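You operate a simulated robot arm through the tools that you are given. There is no shell and no other tool.

The job below is to be done with a simulated robot arm. You get a single attempt, and the scene is never put back.

TASK
Lay an L and an R mirror in the kit cart's foam pockets.
Fine: each in its letter's pocket; brake the cart before loading, push the foam tray in again, leave the other two mirrors. Where these are worked on the way, their far stop is far enough and under half their travel is too little: cart foam tray.
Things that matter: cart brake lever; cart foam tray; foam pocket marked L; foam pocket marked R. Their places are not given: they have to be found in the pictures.

The check looks at the end state, three seconds after you hand in, the way a careful person would. Anything else that was tipped, shoved, dropped, spilled or broken makes it a failure.

THE ROBOT
A 6-joint arm with a three-finger gripper, fixed in place. Base frame: the origin is at the foot of the arm, x ahead of it, y to its left, z up. Units: mm, degrees, N and s.
Its first joint turns from -166.0 to 166.0 degrees. Payload 4.89 kg.
Tool frame: the origin (TCP) lies between the finger pads and is the grasp point; the fingertips stand 30 mm ahead of it; z points along the fingers, y is the line along which they close. Largest opening 164 mm; the body of the gripper starts 125 mm behind the TCP.
Orientation is that of the tool frame in the base frame, as a unit quaternion [x, y, z, w]. With the fingers straight down and closing along the base's y, the tool's x points along the base's -x, its y along +y and its z along -z.

THE INTERFACE
- The arm moves only by the tool send_rows. Its arguments are lists of equal length, an entry for each row: "hand": the closure, from 0 (fully open) to 1 (shut); "translation": the shift along the base's x, y, z in mm, a list of three; "rot": the turn, a rotation vector about the base's x, y, z in rad, a list of three. In form: {"hand": [hand, ...], "translation": [[dx, dy, dz], ...], "rot": [[rx, ry, rz], ...]}. A call has 1 to 20 rows; each row is the pose to reach, as a shift and turn from the pose commanded when the call began. Each row takes 0.2 s and may step no farther than 50 mm and 8.6 degrees from the row before; otherwise, or with a gripper value out of range, the whole call is refused. A pose out of reach is approached as far as the arm can. The call stops where the force on the tool passes 60 N (or 10 N more than at its start, if that is more) or the arm is blocked; 0.2 s more then pass. The fingers move at their own pace (about 108 mm/s each) and stop on an object; they squeeze with about 27 N. The grip force told is the motor's: it shows also when the fingers shut on nothing. Time passes only in rows, and 0.2 s behind the last, so rows that repeat a pose let the fingers close. The reply holds the time, the measured pose of the TCP, the force on the tool along the base axes, the opening and the grip force, in the units named above and with some noise, with the torque about the TCP (base axes, N m) and any sound that the robot's microphone picked up.
- Cameras (640 x 400 px; columns grow to the right, rows downward): "scene" is fixed at [58.5, 492.9, 1390.6]; the picture's right is [0.01, -1.00, 0.00], its down [-0.68, -0.00, -0.73] and it looks along [0.73, 0.00, -0.68] (base axes); focal length 345 px, centre (320, 200). "wrist" rides on the gripper at [76, -2, -152] in the tool frame; the picture's right is [0.02, 1.00, 0.00], its down [-0.88, 0.02, -0.47] and it looks along [-0.47, 0.01, 0.88] (tool axes); focal length 247 px, centre (320, 200).
- camera(camera): a new picture of that camera. The clock stands still meanwhile.
- slide_trunk(by): slides the trunk up (or, below 0, down) by that many mm; the arm rides with it, the base frame stays. It gives what a move gives, with no picture.
- probe_pixels(camera, pixels): for up to 12 pixels [column, row] of the newest picture of that camera ("zoom" is the newest enlarged one), the place [x, y, z] in the base frame of the surface seen there, good to about 2 mm, but the place of the scene camera against the robot may be out by one fixed shift of up to 25 mm in any direction. The clock stands still meanwhile.
- inspect(camera, box): a new picture of the part [left, top, right, bottom] of that camera's present view, enlarged. The clock stands still meanwhile.
- hand_in(): hands the job in; it is judged then, once.

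Unless the task says otherwise, let go and move clear before handing in.

The tools are called after "Call:" as a command line: name --argument value ..., lists and objects as JSON in quotes. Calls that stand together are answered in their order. send_rows: Moves the arm, as the interface text tells. Its arguments: {"type":"object","properties":{"hand":{"type":"array","items":{"type":"number"}},"translation":{"type":"array","items":{"type":"array","items":{"type":"number"}}},"rot":{"type":"array","items":{"type":"array","items":{"type":"number"}}}},"required":["hand","translation","rot"]} The other tools are called the same way: slide_trunk (by) slides the trunk up or down; camera (camera) takes a picture; probe_pixels (camera, pixels) gives the place of the surface under pixels of a picture; inspect (camera, box) takes an enlarged picture of a part of a camera's view; hand_in () hands the job in.

At the start:

```text
time: 0.0
eef_pos: [381.5, 304.3, 1122.9]
tool_rot: [0.0, 1.0, 0.001, 0.0]
contact_force: [0.2, 0.6, 0.1]
ft_torque: [-0.01, 0.02, 0.02]
opening: 164.3
grasp_force: 0.0
trunk travel left (down, up): [-125.0, 265.0]
```

scene: 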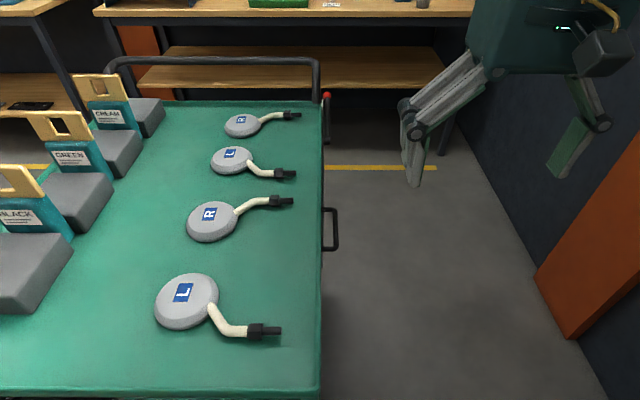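
wrist: 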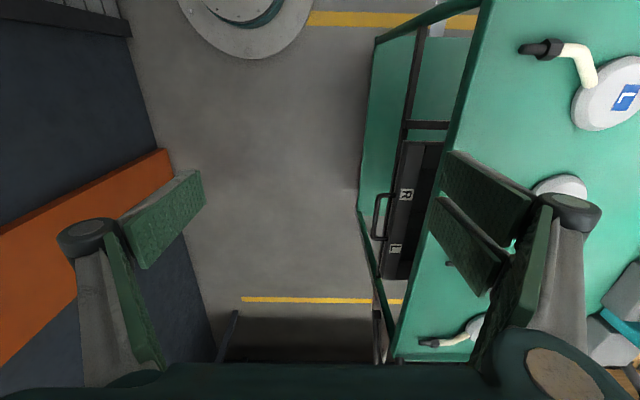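

The scene picture shows a cart top with four mirrors (L, R, L, R), a red-tipped lever at about (327,97), and a handle at (331,230). The wrist picture shows a black tray with R and L labels at (405,195) and (395,248). I'll enlarge these parts and probe them.

Call:
inspect --camera "scene" --box '[260, 60, 420, 280]'

Call:
inspect --camera "wrist" --box '[340, 0, 500, 370]'

Call:
probe_pixels --camera "scene" --pixels '[[241, 119], [291, 116], [231, 153], [289, 174], [210, 214], [286, 201], [183, 293], [270, 331], [327, 96], [326, 130], [337, 230], [322, 300]]'

Call:
probe_pixels --camera "wrist" --pixels '[[405, 195], [395, 248], [378, 215], [428, 125], [430, 40], [440, 190], [405, 20], [380, 60], [366, 240], [545, 48], [430, 343], [625, 97]]'

```text
1.82 times, centred on (340, 170) of scene
```

zoom: 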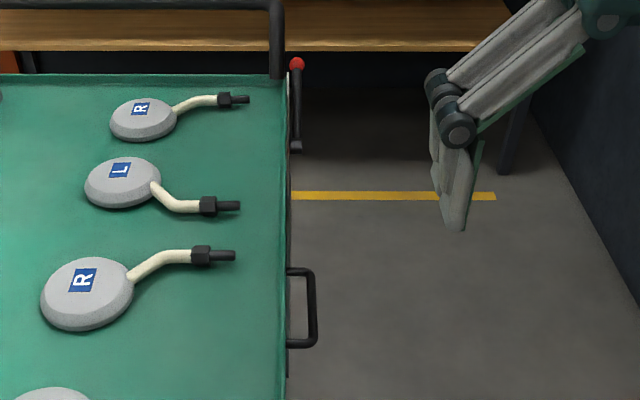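

```text
1.08 times, centred on (420, 185) of wrist (not enlarged: the box is as wide or as high as the picture)
```

zoom: 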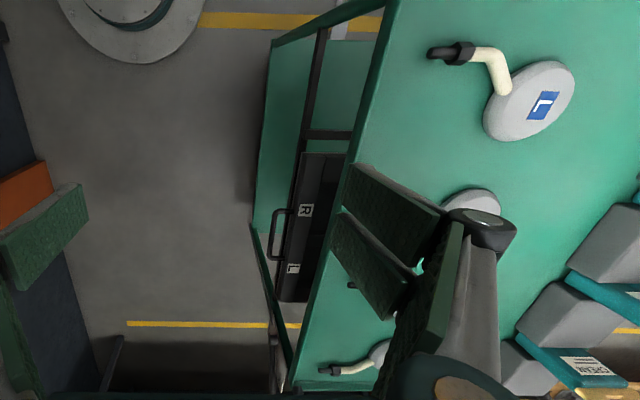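

```text
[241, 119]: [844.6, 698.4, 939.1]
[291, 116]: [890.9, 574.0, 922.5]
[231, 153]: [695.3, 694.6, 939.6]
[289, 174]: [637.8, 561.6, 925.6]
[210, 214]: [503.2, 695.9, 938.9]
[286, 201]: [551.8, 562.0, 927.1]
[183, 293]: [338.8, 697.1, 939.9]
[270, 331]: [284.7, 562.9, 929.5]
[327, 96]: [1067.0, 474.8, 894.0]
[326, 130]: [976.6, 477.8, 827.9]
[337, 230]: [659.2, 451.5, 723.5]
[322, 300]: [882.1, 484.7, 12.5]
```

```text
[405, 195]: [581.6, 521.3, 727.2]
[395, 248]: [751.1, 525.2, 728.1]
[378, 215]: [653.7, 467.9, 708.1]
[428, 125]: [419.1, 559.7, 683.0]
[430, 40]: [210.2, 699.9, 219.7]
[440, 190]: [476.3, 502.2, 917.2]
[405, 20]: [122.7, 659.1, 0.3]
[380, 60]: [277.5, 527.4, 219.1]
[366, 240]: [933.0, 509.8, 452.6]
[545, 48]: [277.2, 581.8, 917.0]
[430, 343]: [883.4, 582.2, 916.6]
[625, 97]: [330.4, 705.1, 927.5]
```

The mirrors lie on the cart top at z≈917. The tray sits below the near edge, with its labels at z≈728 and its handle near (654,468,708). The brake lever is near x≈1060, y≈480. I'll carry the gripper forward over the free aisle to see the lever and the tray better.

Call:
send_rows --hand '[0, 0, 0, 0, 0, 0, 0, 0]' --translation '[[40, 0, 0], [80, 0, 0], [120, 0, 0], [160, 0, 0], [200, 0, 0], [240, 0, 0], [280, 0, 0], [320, 0, 0]]' --rot '[[0, 0, 0], [0, 0, 0], [0, 0, 0], [0, 0, 0], [0, 0, 0], [0, 0, 0], [0, 0, 0], [0, 0, 0]]'

Call:
camera --camera "wrist"

Call:
camera --camera "scene"

```text
time: 1.8
eef_pos: [702.2, 307.1, 1125.4]
tool_rot: [-0.001, 1.0, 0.001, 0.001]
contact_force: [-2.1, -0.7, 0.7]
ft_torque: [-0.01, -0.31, 0.01]
opening: 164.1
grasp_force: 0.0
trunk travel left (down, up): [-125.0, 265.0]
```

```text
taken
```

wrist: 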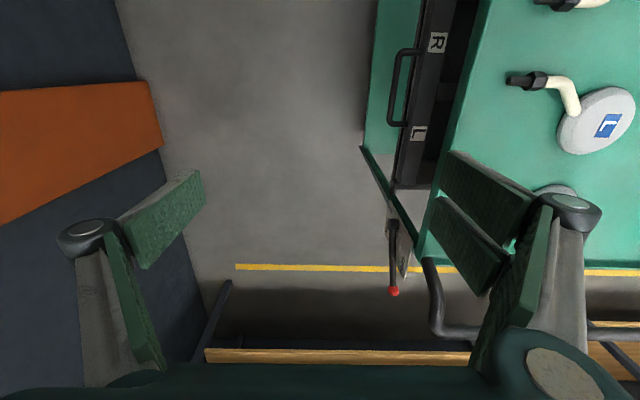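

```text
taken
```

scene: 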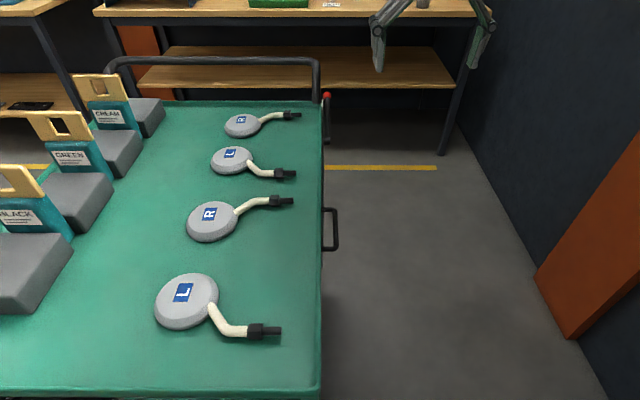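

Call:
inspect --camera "wrist" --box '[350, 190, 450, 310]'

Call:
inspect --camera "scene" --box '[300, 80, 360, 150]'

Call:
probe_pixels --camera "wrist" --pixels '[[394, 292], [393, 270], [392, 240], [391, 228], [403, 265], [435, 42], [418, 133], [402, 90], [413, 52], [393, 123], [430, 90], [445, 140]]'

```text
3.33 times, centred on (400, 250) of wrist
```

zoom: 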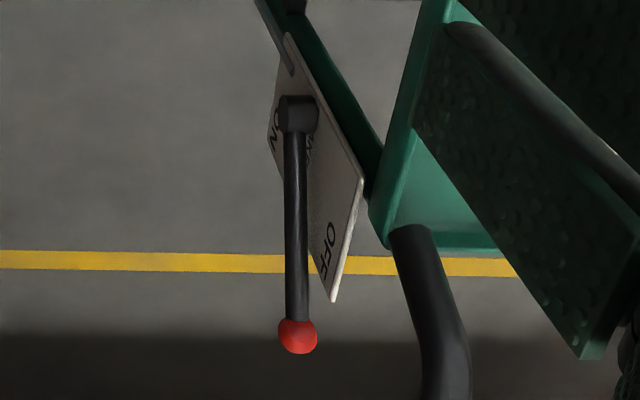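

```text
5.71 times, centred on (330, 115) of scene
```

zoom: 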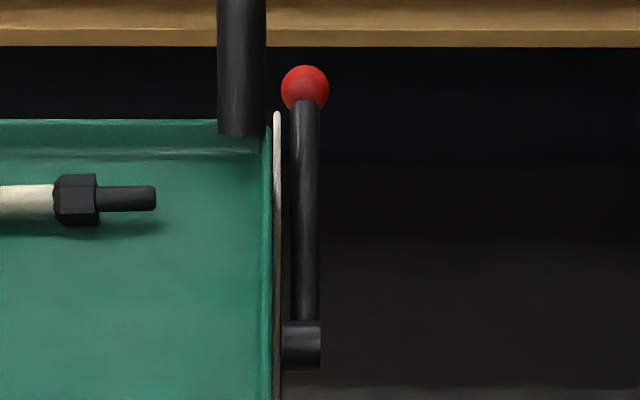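

```text
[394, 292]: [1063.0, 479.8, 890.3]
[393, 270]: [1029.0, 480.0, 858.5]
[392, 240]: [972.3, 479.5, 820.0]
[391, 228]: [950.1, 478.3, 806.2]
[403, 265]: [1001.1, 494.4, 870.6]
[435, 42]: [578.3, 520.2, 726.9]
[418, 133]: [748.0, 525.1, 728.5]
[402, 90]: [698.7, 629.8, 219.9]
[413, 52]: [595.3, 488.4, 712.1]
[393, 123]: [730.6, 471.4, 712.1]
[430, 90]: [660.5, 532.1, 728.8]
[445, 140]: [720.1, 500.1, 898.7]
```

The plate behind the lever has OFF near its present (upper) angle and ON lower down. The pivot is at about (950,479,806) and the red knob at about (1063,480,890). I'll turn the gripper so its wide side stays out of the cart's way, then tilt it forward for reach.

Call:
inspect --camera "wrist" --box '[375, 205, 425, 290]'

Call:
send_rows --hand '[0.5, 1, 1, 1, 1, 1, 1, 1, 1, 1, 1, 1, 1, 1]' --translation '[[0, 0, 0], [0, 0, 0], [0, 0, 0], [0, 0, 0], [0, 0, 0], [0, 0, 0], [0, 0, 0], [0, 0, 0], [0, 0, 0], [0, 0, 0], [0, 0, 0], [0, 0, 0], [0, 0, 0], [0, 0, 0]]' --rot '[[0, 0, 0.1421], [0, 0, 0.2842], [0, 0, 0.4263], [0, 0, 0.5684], [0, 0, 0.7105], [0, 0, 0.8526], [0, 0, 0.9947], [0, 0, 1.1368], [0, 0, 1.2789], [0, 0, 1.421], [0, 0, 1.5631], [0, 0, 1.7052], [0, 0, 1.8473], [0, 0, 1.9894]]'

```text
4.71 times, centred on (400, 248) of wrist
```

zoom: 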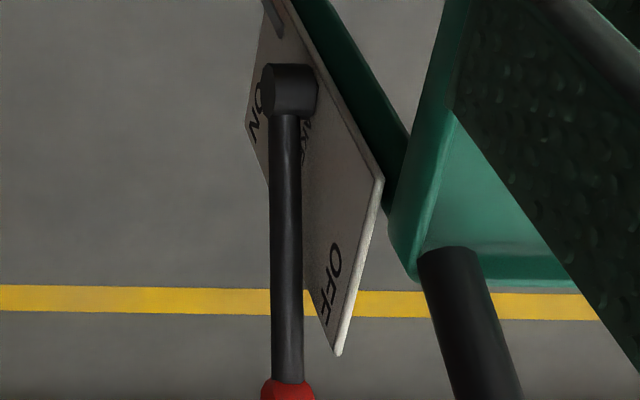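

```text
time: 4.8
eef_pos: [701.9, 303.9, 1125.0]
tool_rot: [0.839, -0.544, 0.0, 0.0]
contact_force: [0.3, -0.4, -0.2]
ft_torque: [-0.03, -0.02, -0.01]
opening: 0.1
grasp_force: 27.0
trunk travel left (down, up): [-125.0, 265.0]
```

The gripper is turned. Next I'll tilt it forward 50° along azimuth 24° and bring it closer to the lever, then take a look.

Call:
send_rows --hand '[1, 1, 1, 1, 1, 1]' --translation '[[33, 16, -18], [66, 32, -36], [99, 48, -54], [132, 64, -72], [165, 80, -90], [198, 96, -105]]' --rot '[[0.0592, -0.1329, 0], [0.1184, -0.2658, 0], [0.1776, -0.3987, 0], [0.2368, -0.5316, 0], [0.296, -0.6645, 0], [0.3552, -0.7976, 0]]'

Call:
camera --camera "wrist"

Call:
camera --camera "scene"

```text
time: 6.2
eef_pos: [899.2, 400.8, 1020.0]
tool_rot: [0.76, -0.494, 0.231, -0.355]
contact_force: [-1.8, -0.6, 0.9]
ft_torque: [0.02, -0.02, 0.02]
opening: 0.0
grasp_force: 27.3
trunk travel left (down, up): [-125.0, 265.0]
```

```text
taken
```

wrist: 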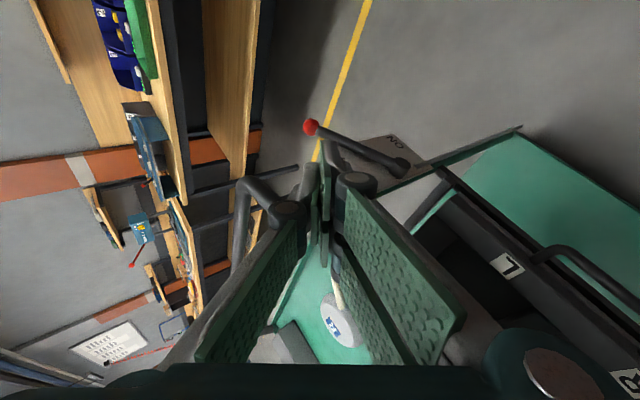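

```text
taken
```

scene: 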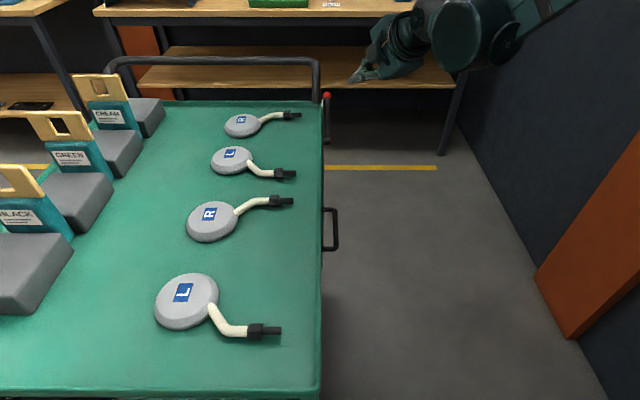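

The TCP is at (899,401,1020) and the lever shows in the wrist view from the knob (311,127) to the hub (400,165). I'll check the lever and the push-bar tube positions before going in.

Call:
probe_pixels --camera "wrist" --pixels '[[311, 127], [345, 145], [375, 157], [400, 166], [392, 140], [240, 230], [265, 185], [300, 170], [428, 212]]'

Call:
inspect --camera "wrist" --box '[220, 90, 460, 240]'

```text
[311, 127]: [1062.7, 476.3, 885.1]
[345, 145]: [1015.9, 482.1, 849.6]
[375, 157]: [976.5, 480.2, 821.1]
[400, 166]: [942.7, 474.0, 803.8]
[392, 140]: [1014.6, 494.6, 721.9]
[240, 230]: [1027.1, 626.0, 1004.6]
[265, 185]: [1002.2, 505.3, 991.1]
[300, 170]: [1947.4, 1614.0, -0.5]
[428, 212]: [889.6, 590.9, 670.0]
```

```text
2.67 times, centred on (340, 165) of wrist
```

zoom: 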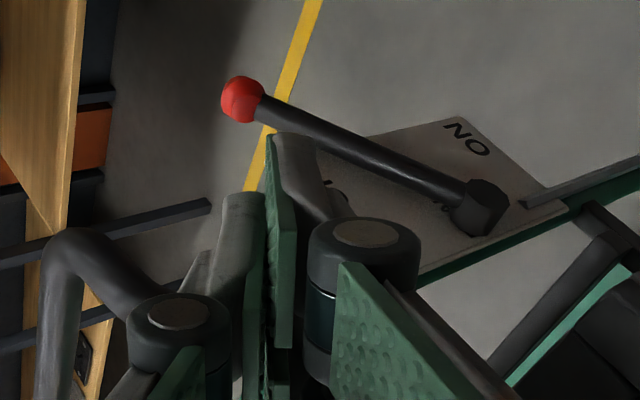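

The lever rod passes about (1016,480,850), and the bar tube stands at y≥503 from z≈900 up. I'll bring the closed fingertips to just above the outer part of the rod, keeping y around 476 to clear the tube.

Call:
send_rows --hand '[1, 1, 1, 1, 1]' --translation '[[22, 13, -12], [44, 26, -26], [66, 39, -40], [88, 52, -56], [110, 66, -72]]' --rot '[[0, 0, 0], [0, 0, 0], [0, 0, 0], [0, 0, 0], [0, 0, 0]]'

Call:
camera --camera "wrist"

Call:
inspect --camera "scene" --box '[280, 60, 440, 160]'

```text
time: 7.4
eef_pos: [1009.1, 466.2, 946.8]
tool_rot: [0.76, -0.493, 0.23, -0.355]
contact_force: [-1.0, -0.7, 0.5]
ft_torque: [-0.04, 0.03, 0.0]
opening: 0.0
grasp_force: 27.0
trunk travel left (down, up): [-125.0, 265.0]
```

```text
taken
```

wrist: 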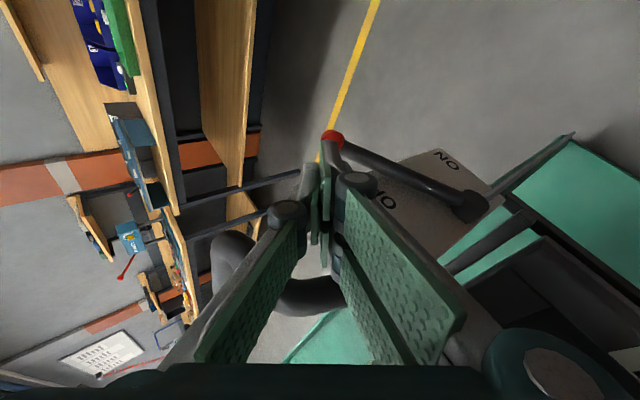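

```text
4.00 times, centred on (360, 110) of scene
```

zoom: 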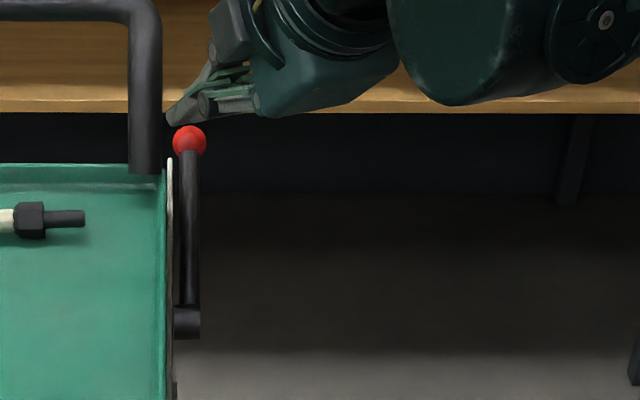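

The fingertips are just above the red knob and slightly towards the bar tube. I'll probe the tip itself to check sideways clearance.

Call:
inspect --camera "wrist" --box '[270, 110, 400, 230]'

Call:
probe_pixels --camera "wrist" --pixels '[[311, 170], [336, 146], [326, 160], [333, 135], [350, 152], [230, 250], [300, 295]]'

```text
3.33 times, centred on (335, 170) of wrist
```

zoom: 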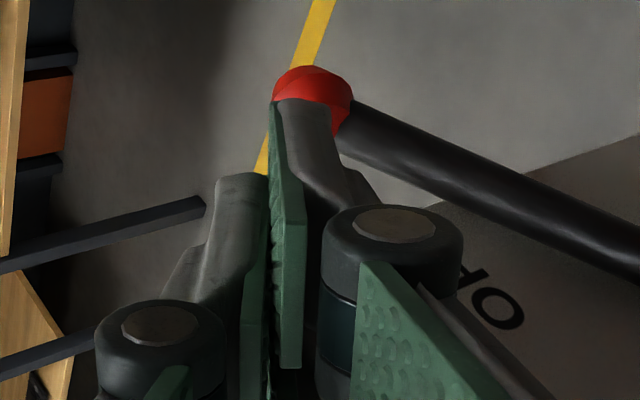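

```text
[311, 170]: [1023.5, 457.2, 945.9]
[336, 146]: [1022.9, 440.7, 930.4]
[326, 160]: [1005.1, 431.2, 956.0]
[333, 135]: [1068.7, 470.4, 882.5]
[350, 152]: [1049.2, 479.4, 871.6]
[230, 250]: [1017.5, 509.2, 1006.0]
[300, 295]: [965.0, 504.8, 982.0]
```

The finger's near side is at y≈457 by the tip, so its centre is near y≈470–476, over the rod and clear of the tube. I'll push straight down now.

Call:
send_rows --hand '[1, 1, 1, 1, 1, 1, 1, 1, 1, 1]' --translation '[[0, 0, -12], [0, 0, -24], [0, 0, -36], [0, 0, -48], [0, 0, -60], [0, 0, -72], [0, 0, -84], [0, 0, -96], [0, 0, -108], [0, 0, -120]]' --rot '[[0, 0, 0], [0, 0, 0], [0, 0, 0], [0, 0, 0], [0, 0, 0], [0, 0, 0], [0, 0, 0], [0, 0, 0], [0, 0, 0], [0, 0, 0]]'

Call:
camera --camera "wrist"

Call:
inspect --camera "scene" --box '[280, 60, 440, 160]'

```text
time: 8.4
eef_pos: [1010.5, 466.2, 908.1]
tool_rot: [0.757, -0.493, 0.233, -0.36]
contact_force: [-14.9, -11.0, 44.5]
ft_torque: [1.14, 0.28, 0.46]
opening: 0.1
grasp_force: 27.0
trunk travel left (down, up): [-125.0, 265.0]
stopped in row 5: the force on the tool passed its limit at 78 N (the readings are from after the stop); the commanded pose is now the measured one
```

```text
taken
```

wrist: 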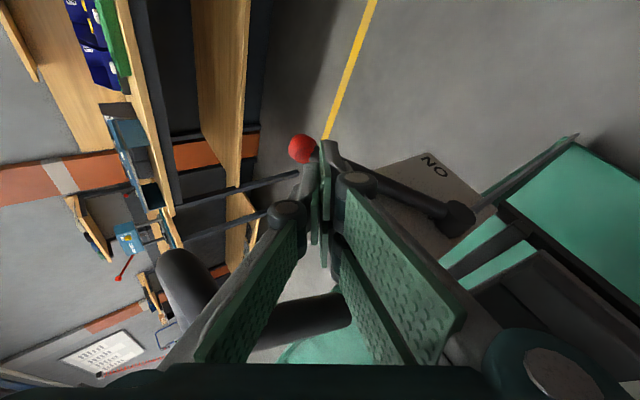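

```text
4.00 times, centred on (360, 110) of scene
```

zoom: 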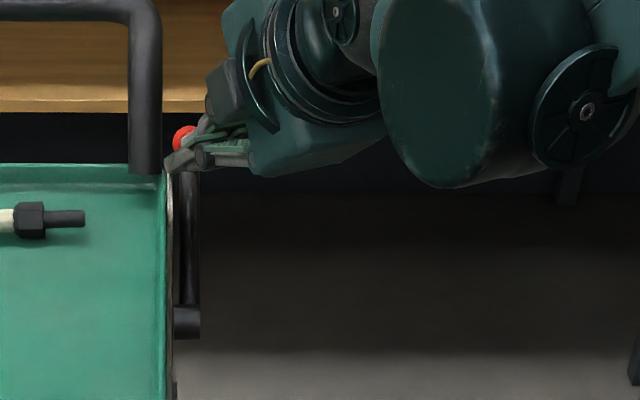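

The tool stopped at z=908, and the torque puts the contact at about y≈497. That is the plate or cart rim, not the rod at y≈480. I'll lift, shift towards the aisle, and check that the lever is unmoved.

Call:
probe_pixels --camera "wrist" --pixels '[[300, 148], [370, 176], [400, 190], [455, 215], [345, 163], [312, 165]]'

Call:
send_rows --hand '[1, 1, 1]' --translation '[[0, 0, 10], [0, -6, 12], [0, -12, 12]]' --rot '[[0, 0, 0], [0, 0, 0], [0, 0, 0]]'

Call:
camera --camera "wrist"

Call:
inspect --camera "scene" --box '[300, 70, 380, 120]'

```text
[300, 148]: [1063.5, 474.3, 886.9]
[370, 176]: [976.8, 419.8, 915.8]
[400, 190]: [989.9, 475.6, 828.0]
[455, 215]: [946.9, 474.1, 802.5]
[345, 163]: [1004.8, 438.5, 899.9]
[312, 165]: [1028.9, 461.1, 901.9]
```

```text
time: 9.2
eef_pos: [1011.5, 455.5, 916.3]
tool_rot: [0.758, -0.493, 0.232, -0.358]
contact_force: [-0.1, 0.8, 0.4]
ft_torque: [-0.04, -0.03, -0.04]
opening: 0.0
grasp_force: 26.5
trunk travel left (down, up): [-125.0, 265.0]
```

```text
taken
```

wrist: 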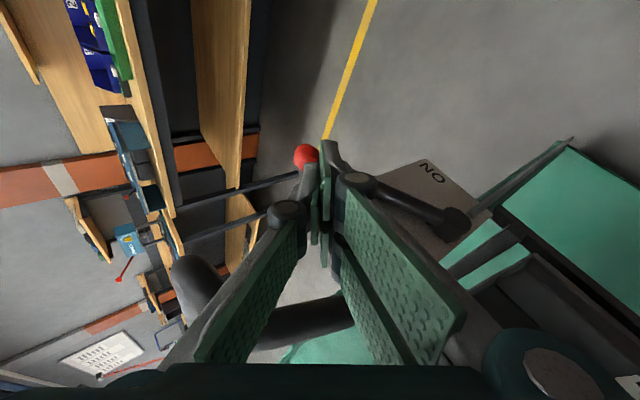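

```text
8.00 times, centred on (340, 95) of scene
```

zoom: 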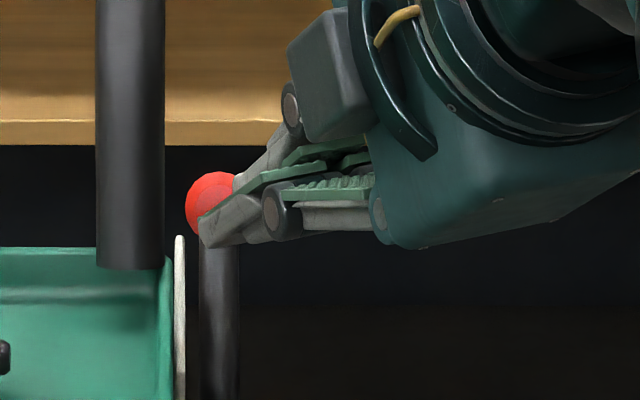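

The knob is still at (1063,474,887), so the lever hasn't moved. The zoom now shows the tip over the rod (columns 200–240) and clear of the plate edge at 180. I'll push down again.

Call:
send_rows --hand '[1, 1, 1, 1, 1, 1, 1, 1, 1, 1, 1, 1]' --translation '[[0, 0, -10], [0, 0, -20], [0, 0, -30], [0, 0, -40], [0, 0, -50], [0, 0, -60], [0, 0, -70], [0, 0, -80], [0, 0, -90], [0, 0, -100], [0, 0, -110], [0, 0, -120]]' --rot '[[0, 0, 0], [0, 0, 0], [0, 0, 0], [0, 0, 0], [0, 0, 0], [0, 0, 0], [0, 0, 0], [0, 0, 0], [0, 0, 0], [0, 0, 0], [0, 0, 0], [0, 0, 0]]'

Call:
camera --camera "wrist"

Call:
inspect --camera "scene" --box '[300, 80, 380, 150]'

```text
time: 11.8
eef_pos: [1010.7, 457.6, 795.0]
tool_rot: [0.758, -0.493, 0.231, -0.359]
contact_force: [1.3, 0.4, 1.3]
ft_torque: [0.07, -0.05, -0.02]
opening: 0.0
grasp_force: 26.8
trunk travel left (down, up): [-125.0, 265.0]
```

```text
taken
```

wrist: 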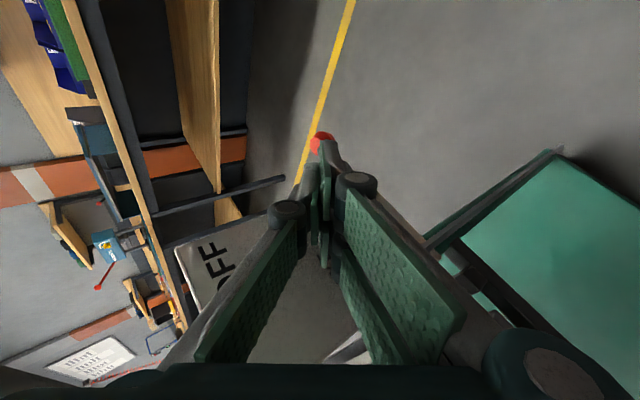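

```text
5.71 times, centred on (340, 115) of scene
```

zoom: 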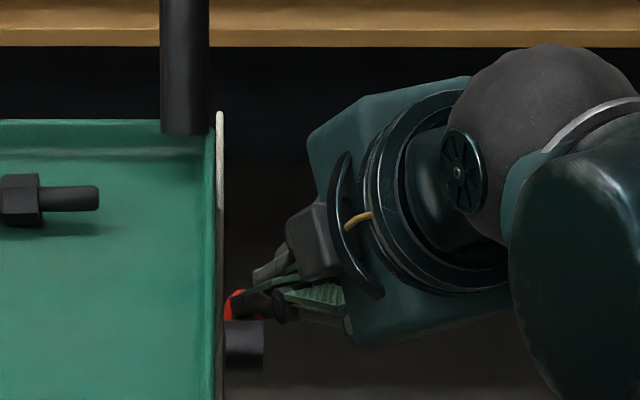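

The lever swings down easily and the knob is now below the fingertips. I'll keep pushing to its stop.

Call:
send_rows --hand '[1, 1, 1, 1, 1, 1, 1, 1, 1, 1]' --translation '[[0, 0, -8], [0, 0, -16], [0, 0, -24], [0, 0, -32], [0, 0, -40], [0, 0, -48], [0, 0, -56], [0, 0, -64], [0, 0, -72], [0, 0, -80]]' --rot '[[0, 0, 0], [0, 0, 0], [0, 0, 0], [0, 0, 0], [0, 0, 0], [0, 0, 0], [0, 0, 0], [0, 0, 0], [0, 0, 0], [0, 0, 0]]'

Call:
camera --camera "wrist"

```text
time: 12.7
eef_pos: [1013.0, 457.9, 779.8]
tool_rot: [0.756, -0.493, 0.234, -0.362]
contact_force: [16.0, 7.0, 29.6]
ft_torque: [0.97, -0.22, -0.48]
opening: 0.0
grasp_force: 27.0
trunk travel left (down, up): [-125.0, 265.0]
stopped in row 4: the force on the tool passed its limit at 72 N (the readings are from after the stop); the commanded pose is now the measured one
```

```text
taken
```

wrist: 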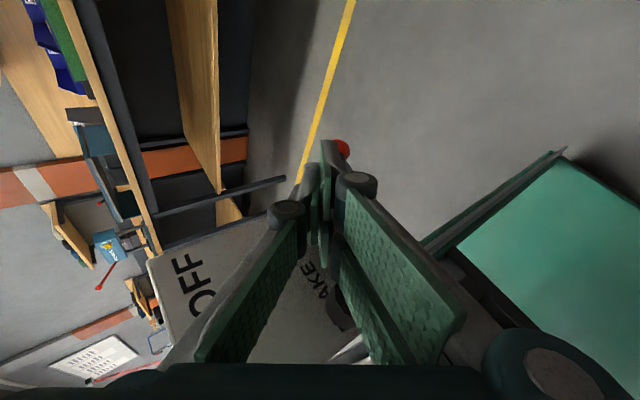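

Resistance rose sharply at z≈780, with the force normal to a downward-sloping rod, so the lever should be at its ON stop. I'll back off and look.

Call:
send_rows --hand '[1, 1, 1, 1, 1, 1]' --translation '[[-5, -10, 20], [-20, -40, 50], [-40, -70, 80], [-60, -100, 110], [-80, -130, 140], [-100, -160, 170]]' --rot '[[0, 0, 0], [0, 0, 0], [0, 0, 0], [0, 0, 0], [0, 0, 0], [0, 0, 0]]'

Call:
camera --camera "wrist"

Call:
inspect --camera "scene" --box '[300, 80, 380, 150]'

```text
time: 14.1
eef_pos: [914.2, 297.5, 944.8]
tool_rot: [0.757, -0.493, 0.233, -0.36]
contact_force: [0.8, 1.0, -1.0]
ft_torque: [0.0, 0.01, -0.05]
opening: 0.0
grasp_force: 26.7
trunk travel left (down, up): [-125.0, 265.0]
```

```text
taken
```

wrist: 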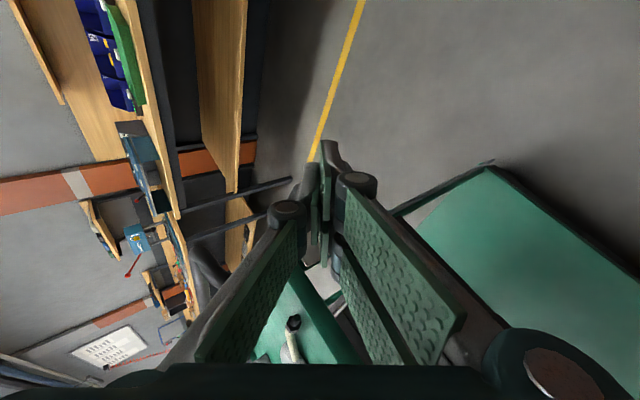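

```text
5.71 times, centred on (340, 115) of scene
```

zoom: 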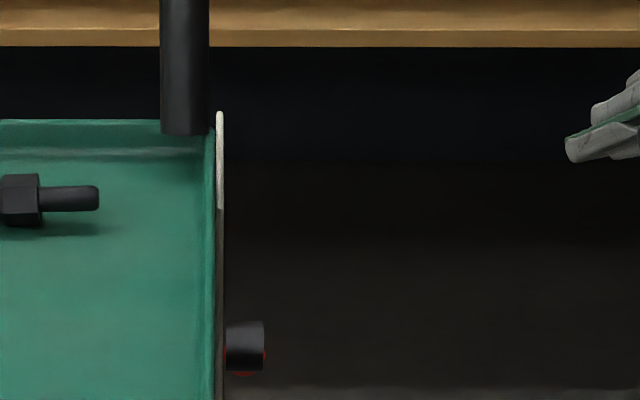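

The scene zoom shows the red knob low behind the hub at (243,345), so the lever now points down at the ON side. Next is the tray: I'll swing the gripper to face the cart (+y) in front of the handle, near (663,·,712), with the fingers closing vertically.

Call:
send_rows --hand '[1, 1, 1, 1, 1, 1, 1, 1]' --translation '[[-31, -8, -5], [-62, -17, -10], [-93, -25, -15], [-125, -33, -20], [-156, -42, -25], [-188, -50, -30], [-220, -58, -35], [-251, -67, -40]]' --rot '[[0, 0, 0.144], [0, 0, 0.288], [0, 0, 0.432], [0, 0, 0.576], [0, 0, 0.72], [0, 0, 0.864], [0, 0, 1.008], [0, 0, 1.152]]'

Call:
camera --camera "wrist"

Call:
camera --camera "scene"

```text
time: 15.9
eef_pos: [659.9, 274.6, 905.6]
tool_rot: [0.907, -0.036, -0.017, -0.42]
contact_force: [-1.1, -0.1, 0.2]
ft_torque: [-0.04, -0.02, 0.01]
opening: 0.1
grasp_force: 26.9
out of reach, approached as far as the arm can: row 7, 8
trunk travel left (down, up): [-125.0, 265.0]
```

```text
taken
```

wrist: 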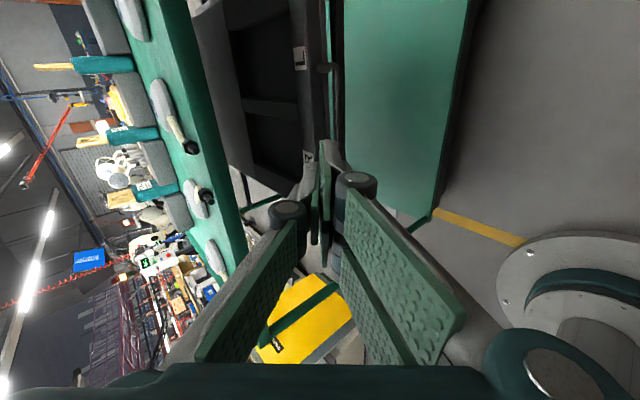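

```text
taken
```

scene: 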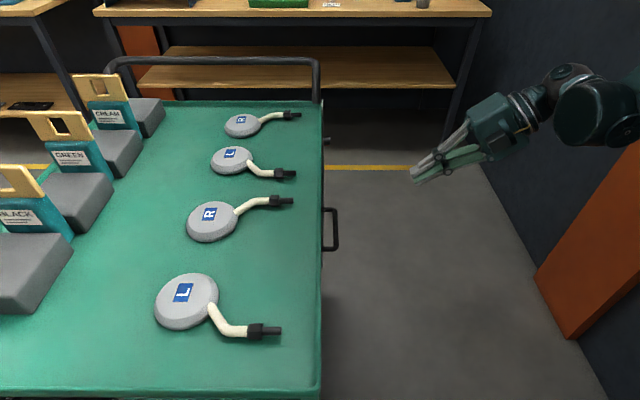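

The pose went out of reach because the wrist was too near the base axis; the TCP ended at (660,275,906) with the orientation nearly right. I'll turn the tool on to azimuth 120° so the wrist sits farther out in x, and re-check.

Call:
send_rows --hand '[1, 1, 1, 1]' --translation '[[10, 25, -5], [20, 50, -10], [30, 75, -15], [40, 90, -20]]' --rot '[[0, 0, 0.131], [0, 0, 0.262], [0, 0, 0.393], [0, 0, 0.5236]]'

Call:
camera --camera "wrist"

```text
time: 16.9
eef_pos: [681.8, 439.2, 882.2]
tool_rot: [0.899, 0.115, -0.166, -0.388]
contact_force: [4.4, 1.1, -3.4]
ft_torque: [0.19, 0.64, 0.52]
opening: 0.0
grasp_force: 26.8
out of reach, approached as far as the arm can: row 1, 2, 3, 4
trunk travel left (down, up): [-125.0, 265.0]
```

```text
taken
```

wrist: 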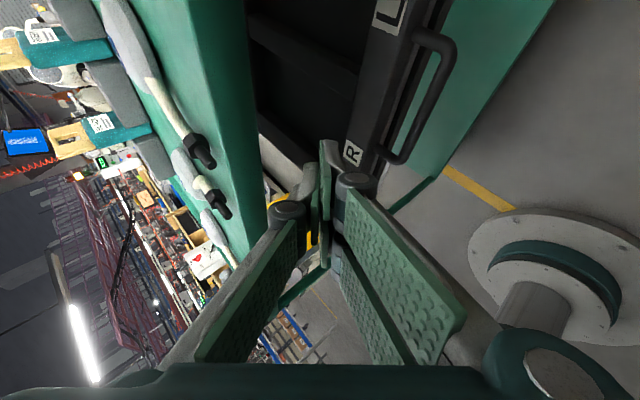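

The orientation was reached but the position wasn't; the TCP is at (682,439,882). That suggests a wrist joint limit from all the yaw I've added. I'll unwind the yaw and then tilt straight from the starting orientation instead, which gives the same finger closing plane. First a small careful back-off.

Call:
send_rows --hand '[1, 1, 1, 1]' --translation '[[0, -5, 10], [0, -10, 20], [0, -15, 30], [0, -20, 40]]' --rot '[[0, 0, -0.14], [0, 0, -0.28], [0, 0, -0.42], [0, 0, -0.5236]]'

```text
time: 17.9
eef_pos: [679.4, 420.9, 926.5]
tool_rot: [0.899, -0.122, -0.058, -0.417]
contact_force: [0.6, 0.4, 0.1]
ft_torque: [0.07, 0.07, 0.11]
opening: 0.1
grasp_force: 27.1
trunk travel left (down, up): [-125.0, 265.0]
```

The arm obeys cleanly again at (679,421,927). I'll tilt back to straight down while moving away from the cart, then unwind the yaw.

Call:
send_rows --hand '[1, 1, 1, 1, 1, 1]' --translation '[[2, -20, 19], [4, -40, 38], [6, -60, 57], [8, -80, 76], [10, -100, 95], [11, -120, 114]]' --rot '[[-0.1448, 0, 0], [-0.2896, 0, 0], [-0.4344, 0, 0], [-0.5792, 0, 0], [-0.724, 0, 0], [-0.869, 0, 0]]'

Call:
send_rows --hand '[1, 1, 1, 1, 1, 1, 1, 1, 1, 1, 1, 1, 1, 1, 1, 1, 1, 1, 1, 1]' --translation '[[0, 0, 0], [0, 0, 0], [0, 0, 0], [0, 0, 0], [0, 0, 0], [0, 0, 0], [0, 0, 0], [0, 0, 0], [0, 0, 0], [0, 0, 0], [0, 0, 0], [0, 0, 0], [0, 0, 0], [0, 0, 0], [0, 0, 0], [0, 0, 0], [0, 0, 0], [0, 0, 0], [0, 0, 0], [0, 0, 0]]' --rot '[[0, 0, -0.1435], [0, 0, -0.287], [0, 0, -0.4305], [0, 0, -0.574], [0, 0, -0.7175], [0, 0, -0.861], [0, 0, -1.0045], [0, 0, -1.148], [0, 0, -1.2915], [0, 0, -1.435], [0, 0, -1.5785], [0, 0, -1.722], [0, 0, -1.8655], [0, 0, -2.009], [0, 0, -2.1525], [0, 0, -2.296], [0, 0, -2.4395], [0, 0, -2.583], [0, 0, -2.7265], [0, 0, -2.87]]'

```text
time: 19.3
eef_pos: [689.9, 300.1, 1040.7]
tool_rot: [0.991, -0.135, -0.002, 0.001]
contact_force: [0.2, 0.0, 0.0]
ft_torque: [0.12, 0.04, -0.04]
opening: 0.1
grasp_force: 27.2
trunk travel left (down, up): [-125.0, 265.0]
```

```text
time: 23.5
eef_pos: [689.7, 300.3, 1041.2]
tool_rot: [0.001, 1.0, 0.001, 0.002]
contact_force: [0.8, 0.1, -0.3]
ft_torque: [0.03, -0.01, 0.01]
opening: 0.0
grasp_force: 26.7
trunk travel left (down, up): [-125.0, 265.0]
```

The tool points straight down again at (690,300,1041). I'll look at the handle and tray from here.

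Call:
camera --camera "wrist"

Call:
inspect --camera "wrist" --box '[360, 0, 480, 180]'

```text
taken
```

wrist: 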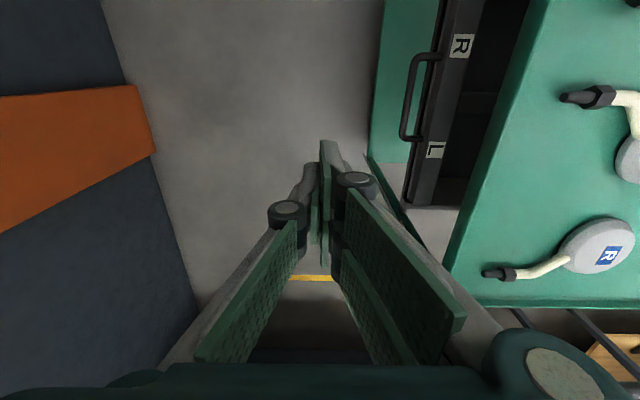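

```text
2.22 times, centred on (420, 90) of wrist
```

zoom: 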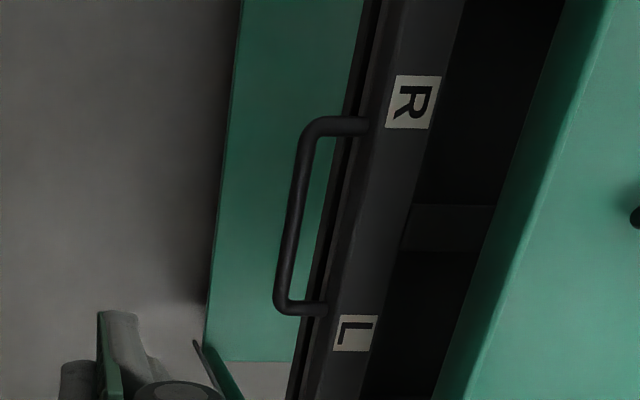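

Call:
probe_pixels --camera "zoom" --pixels '[[303, 160], [293, 220], [284, 280], [345, 126], [318, 309], [352, 200], [345, 235], [375, 60], [395, 60], [450, 190], [450, 235], [420, 330]]'

Call:
probe_pixels --camera "wrist" --pixels '[[461, 46], [435, 150], [441, 60], [425, 100], [498, 100], [530, 60], [485, 50], [470, 120], [450, 180], [480, 160], [405, 200], [415, 205]]'

```text
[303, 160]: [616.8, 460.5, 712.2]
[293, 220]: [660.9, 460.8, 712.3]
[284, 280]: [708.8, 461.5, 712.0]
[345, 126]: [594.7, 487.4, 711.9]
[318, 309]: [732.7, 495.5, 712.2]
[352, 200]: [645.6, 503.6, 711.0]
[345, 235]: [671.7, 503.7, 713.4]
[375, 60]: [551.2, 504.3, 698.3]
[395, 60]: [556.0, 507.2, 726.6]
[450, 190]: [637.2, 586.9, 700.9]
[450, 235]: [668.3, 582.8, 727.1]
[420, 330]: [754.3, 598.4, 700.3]
```

```text
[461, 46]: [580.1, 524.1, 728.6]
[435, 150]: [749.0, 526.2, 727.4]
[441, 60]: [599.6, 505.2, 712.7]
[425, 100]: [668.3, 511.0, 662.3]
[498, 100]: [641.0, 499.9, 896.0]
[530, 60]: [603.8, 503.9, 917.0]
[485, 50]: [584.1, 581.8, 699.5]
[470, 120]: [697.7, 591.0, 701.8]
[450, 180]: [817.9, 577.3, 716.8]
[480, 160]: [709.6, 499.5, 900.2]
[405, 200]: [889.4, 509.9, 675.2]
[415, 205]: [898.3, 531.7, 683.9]
```

The handle bar's centre is at about y=461, z=705 (x 610–725), with a 36 mm gap to the tray face at y=504. The cart edge is at y≈500 and z≈900. I'll tilt 30° toward the cart, open the fingers a little, and stop on a line above and in front of the bar.

Call:
send_rows --hand '[0.78, 0.78, 0.78, 0.78, 0.78, 0.78, 0.78]' --translation '[[-2, 0, -34], [-4, 0, -68], [-6, 20, -102], [-8, 40, -136], [-10, 62, -170], [-10, 84, -205], [-10, 106, -241]]' --rot '[[0.1, 0, 0], [0.2, 0, 0], [0.3, 0, 0], [0.4, 0, 0], [0.5, 0, 0], [0.5236, 0, 0], [0.5236, 0, 0]]'

Call:
camera --camera "wrist"

Call:
camera --camera "scene"

```text
time: 25.1
eef_pos: [677.4, 405.1, 801.4]
tool_rot: [0.001, 0.966, 0.26, 0.002]
contact_force: [-1.0, -1.5, 0.7]
ft_torque: [0.07, -0.14, -0.11]
opening: 36.1
grasp_force: 0.1
trunk travel left (down, up): [-125.0, 265.0]
```

```text
taken
```

wrist: 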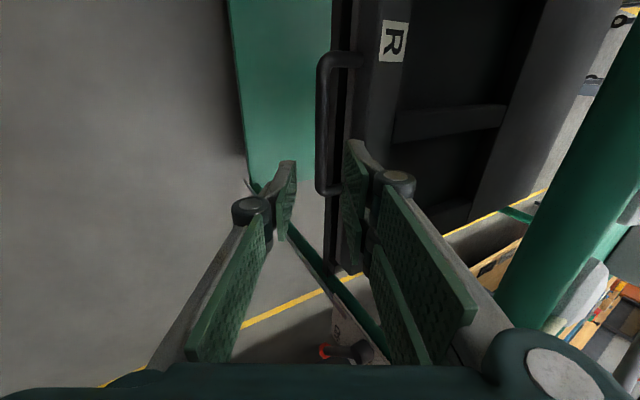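

```text
taken
```

scene: 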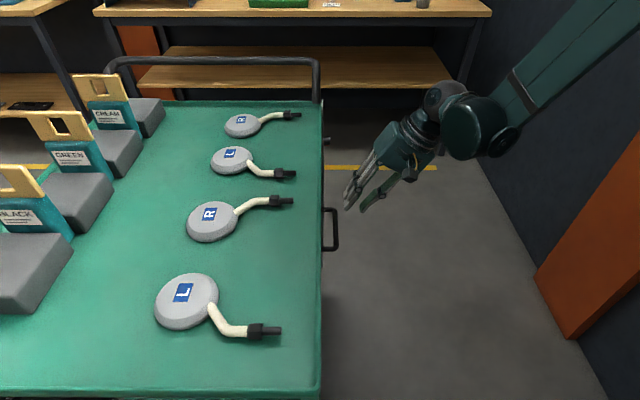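

The bar lies between the open fingers in the wrist view (columns 320–335). I'll go in along the finger direction and close on it.

Call:
send_rows --hand '[0.78, 0.78, 0.78, 0.78, 0.78]' --translation '[[0, 10, -17.3], [0, 20, -34.6], [0, 30, -52], [0, 40, -69.3], [0, 50, -86.6]]' --rot '[[0, 0, 0], [0, 0, 0], [0, 0, 0], [0, 0, 0], [0, 0, 0]]'

Call:
camera --camera "wrist"

```text
time: 26.3
eef_pos: [680.1, 455.9, 713.0]
tool_rot: [0.0, 0.966, 0.259, 0.002]
contact_force: [0.3, -0.9, 0.6]
ft_torque: [0.04, -0.08, -0.02]
opening: 36.3
grasp_force: 0.1
trunk travel left (down, up): [-125.0, 265.0]
```

```text
taken
```

wrist: 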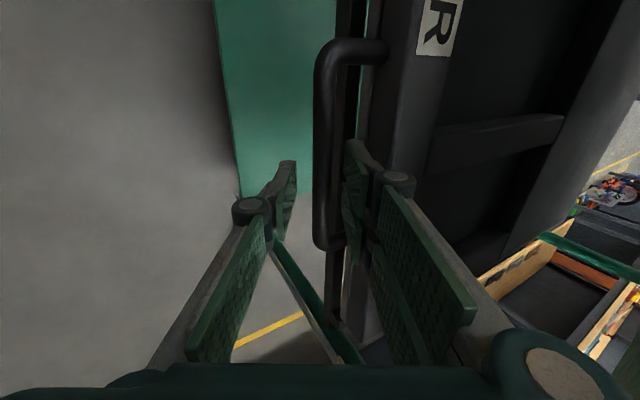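

The inner finger is behind the bar with no contact yet. I'll close on it.

Call:
send_rows --hand '[1, 1, 1, 1]' --translation '[[0, 0, 0], [0, 0, 0], [0, 0, 0], [0, 0, 0]]' --rot '[[0, 0, 0], [0, 0, 0], [0, 0, 0], [0, 0, 0]]'

```text
time: 27.3
eef_pos: [679.3, 455.9, 713.2]
tool_rot: [0.0, 0.966, 0.26, 0.002]
contact_force: [0.4, 1.6, -0.7]
ft_torque: [0.01, -0.14, -0.13]
opening: 12.6
grasp_force: 45.0
trunk travel left (down, up): [-125.0, 265.0]
```

The fingers hold the bar at 12.6 mm. I'll start pulling toward the aisle.

Call:
send_rows --hand '[1, 1, 1, 1, 1, 1, 1, 1]' --translation '[[0, -12, 0], [0, -24, 0], [0, -36, 0], [0, -48, 0], [0, -60, 0], [0, -72, 0], [0, -84, 0], [0, -96, 0]]' --rot '[[0, 0, 0], [0, 0, 0], [0, 0, 0], [0, 0, 0], [0, 0, 0], [0, 0, 0], [0, 0, 0], [0, 0, 0]]'

Call:
camera --camera "scene"

```text
time: 29.1
eef_pos: [680.9, 359.9, 713.8]
tool_rot: [0.0, 0.966, 0.259, 0.002]
contact_force: [-6.9, -0.5, -10.8]
ft_torque: [-0.07, -0.38, -0.28]
opening: 12.7
grasp_force: 45.1
trunk travel left (down, up): [-125.0, 265.0]
```

```text
taken
```

scene: 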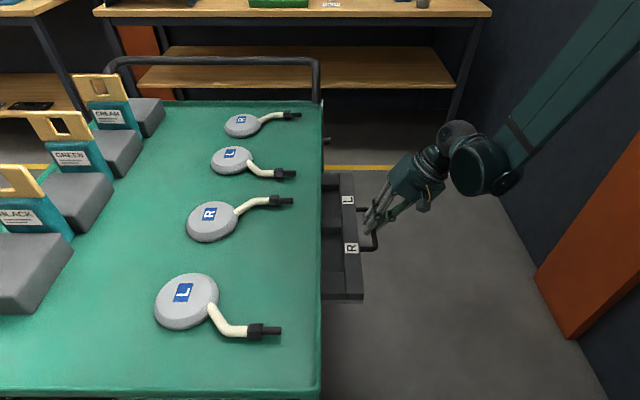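

The tray is sliding out and its L and R labels now show past the cart edge. The cart isn't moving. I'll keep pulling.

Call:
send_rows --hand '[1, 1, 1, 1, 1, 1, 1, 1]' --translation '[[0, -12, 0], [0, -24, 0], [0, -36, 0], [0, -48, 0], [0, -60, 0], [0, -72, 0], [0, -84, 0], [0, -96, 0]]' --rot '[[0, 0, 0], [0, 0, 0], [0, 0, 0], [0, 0, 0], [0, 0, 0], [0, 0, 0], [0, 0, 0], [0, 0, 0]]'

Call:
camera --camera "scene"

```text
time: 30.9
eef_pos: [680.4, 265.2, 713.3]
tool_rot: [0.001, 0.966, 0.26, 0.002]
contact_force: [5.0, 1.0, -5.3]
ft_torque: [-0.02, 0.15, -0.05]
opening: 12.6
grasp_force: 45.2
trunk travel left (down, up): [-125.0, 265.0]
```

```text
taken
```

scene: 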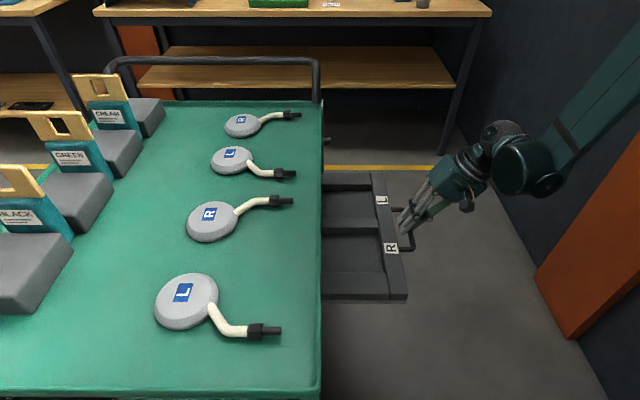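

No stop yet after about 190 mm. I'll pull further in smaller steps.

Call:
send_rows --hand '[1, 1, 1, 1, 1, 1]' --translation '[[0, -10, 0], [0, -20, 0], [0, -30, 0], [0, -40, 0], [0, -50, 0], [0, -60, 0]]' --rot '[[0, 0, 0], [0, 0, 0], [0, 0, 0], [0, 0, 0], [0, 0, 0], [0, 0, 0]]'

Call:
camera --camera "scene"

```text
time: 32.3
eef_pos: [678.7, 204.7, 713.0]
tool_rot: [0.0, 0.966, 0.259, 0.003]
contact_force: [26.5, 0.6, 35.4]
ft_torque: [0.18, -0.33, -0.31]
opening: 12.7
grasp_force: 45.6
trunk travel left (down, up): [-125.0, 265.0]
```

```text
taken
```

scene: 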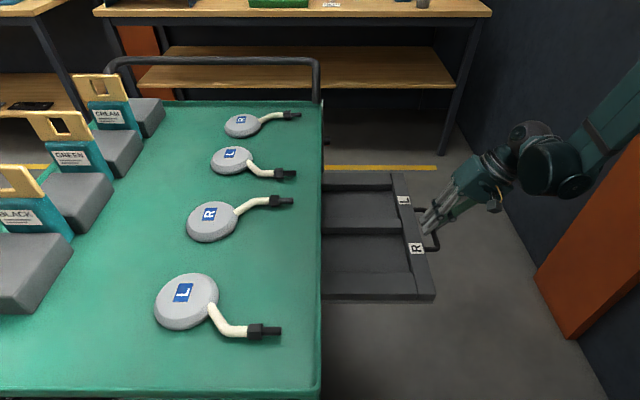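

The drag force rose to +26 N in x and +35 N in z, which is probably small misalignment. I'll ease it by shifting +x and +z slightly while pulling on.

Call:
send_rows --hand '[1, 1, 1, 1, 1, 1, 1]' --translation '[[1.5, -2, 1], [2, -10, 1.5], [2, -20, 1.5], [2, -30, 1.5], [2, -40, 1.5], [2, -50, 1.5], [2, -60, 1.5]]' --rot '[[0, 0, 0], [0, 0, 0], [0, 0, 0], [0, 0, 0], [0, 0, 0], [0, 0, 0], [0, 0, 0]]'

Call:
camera --camera "scene"

```text
time: 33.8
eef_pos: [683.1, 156.1, 716.3]
tool_rot: [-0.002, 0.965, 0.263, 0.003]
contact_force: [-2.3, 23.4, -7.2]
ft_torque: [-0.02, 0.54, -0.19]
opening: 13.0
grasp_force: 44.8
trunk travel left (down, up): [-125.0, 265.0]
stopped in row 7: the force on the tool passed its limit at 77 N (the readings are from after the stop); the commanded pose is now the measured one
```

```text
taken
```

scene: 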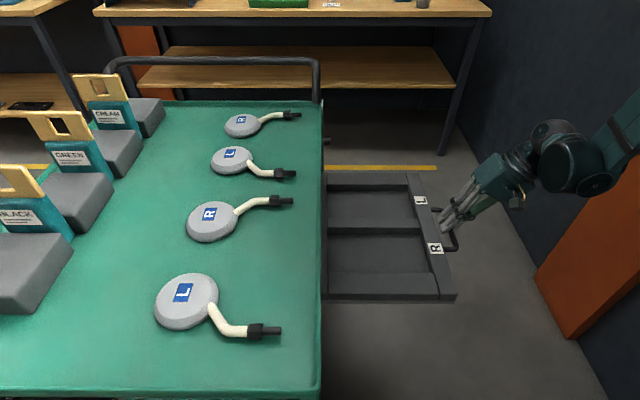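

The tray hit its far stop at a TCP y of 156, about 300 mm of travel. I'll let go, back off along the fingers, straighten the tool and look at the pockets.

Call:
send_rows --hand '[0.78, 0.78, 0.78, 0.78, 0.78, 0.78, 0.78, 0.78, 0.78, 0.78, 0.78, 0.78]' --translation '[[0, 1, 0], [0, 1, 0], [0, -9, 17], [0, -19, 35], [0, -29, 52], [0, -25, 90], [0, -10, 130], [0, 10, 170], [0, 30, 210], [0, 50, 250], [0, 70, 290], [0, 90, 330]]' --rot '[[0, 0, 0], [0, 0, 0], [0, 0, 0], [0, 0, 0], [0, 0, 0], [-0.1, 0, 0], [-0.2, 0, 0], [-0.3, 0, 0], [-0.4, 0, 0], [-0.5, 0, 0], [-0.53, 0, 0], [-0.53, 0, 0]]'

Call:
camera --camera "wrist"

Call:
camera --camera "scene"

```text
time: 36.4
eef_pos: [682.9, 244.6, 1046.3]
tool_rot: [-0.001, 1.0, 0.001, 0.001]
contact_force: [1.3, -0.4, -1.1]
ft_torque: [0.05, 0.12, 0.03]
opening: 36.1
grasp_force: 0.1
trunk travel left (down, up): [-125.0, 265.0]
```

```text
taken
```

wrist: 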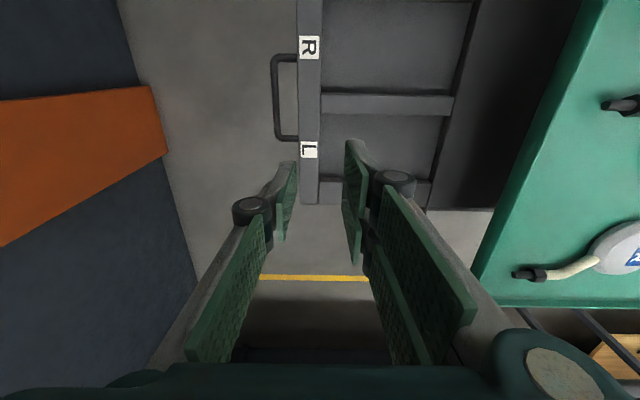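

```text
taken
```

scene: 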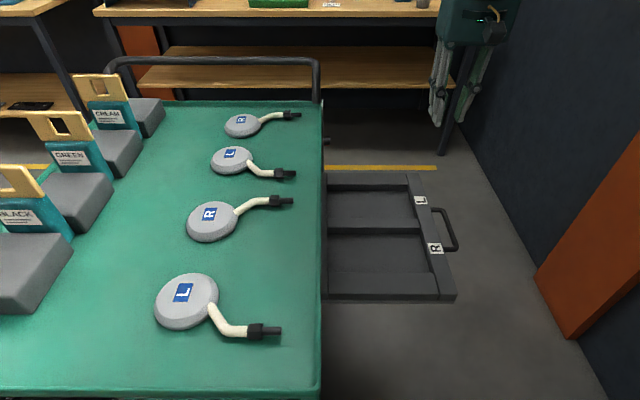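

The tray stays open and both pockets are visible, with the divider at wrist (385,103). I'll measure the pockets from both cameras.

Call:
probe_pixels --camera "wrist" --pixels '[[310, 48], [309, 150], [323, 100], [440, 105], [325, 60], [465, 40], [380, 60], [380, 140], [323, 170], [440, 130], [430, 200], [400, 10]]'

Call:
inspect --camera "scene" --box '[310, 160, 470, 310]'

Call:
probe_pixels --camera "scene" --pixels '[[420, 200], [435, 249], [330, 180], [408, 186], [330, 226], [416, 230], [330, 234], [420, 237], [330, 273], [428, 274], [330, 290], [370, 205]]'

```text
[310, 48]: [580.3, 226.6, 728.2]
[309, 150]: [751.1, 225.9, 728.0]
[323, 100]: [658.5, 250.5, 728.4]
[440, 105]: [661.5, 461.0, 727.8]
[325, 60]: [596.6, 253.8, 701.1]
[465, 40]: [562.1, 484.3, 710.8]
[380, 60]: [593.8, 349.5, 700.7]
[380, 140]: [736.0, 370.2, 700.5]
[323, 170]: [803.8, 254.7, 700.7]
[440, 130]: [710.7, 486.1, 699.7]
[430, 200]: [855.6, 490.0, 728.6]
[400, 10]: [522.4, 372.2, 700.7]
```

```text
2.67 times, centred on (390, 235) of scene
```

zoom: 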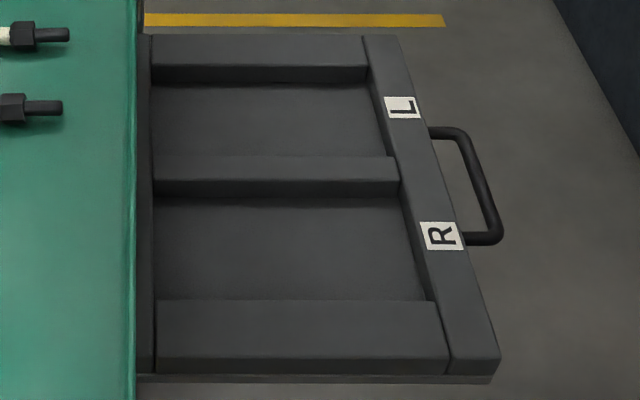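

```text
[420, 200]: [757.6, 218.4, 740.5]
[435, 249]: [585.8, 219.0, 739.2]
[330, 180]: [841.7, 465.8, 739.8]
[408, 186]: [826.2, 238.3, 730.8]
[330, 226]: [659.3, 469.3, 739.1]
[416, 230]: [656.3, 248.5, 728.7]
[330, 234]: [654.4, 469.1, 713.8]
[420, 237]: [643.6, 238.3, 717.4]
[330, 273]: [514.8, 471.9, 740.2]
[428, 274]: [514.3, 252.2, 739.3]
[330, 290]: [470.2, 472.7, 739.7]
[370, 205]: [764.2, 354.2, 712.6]
```

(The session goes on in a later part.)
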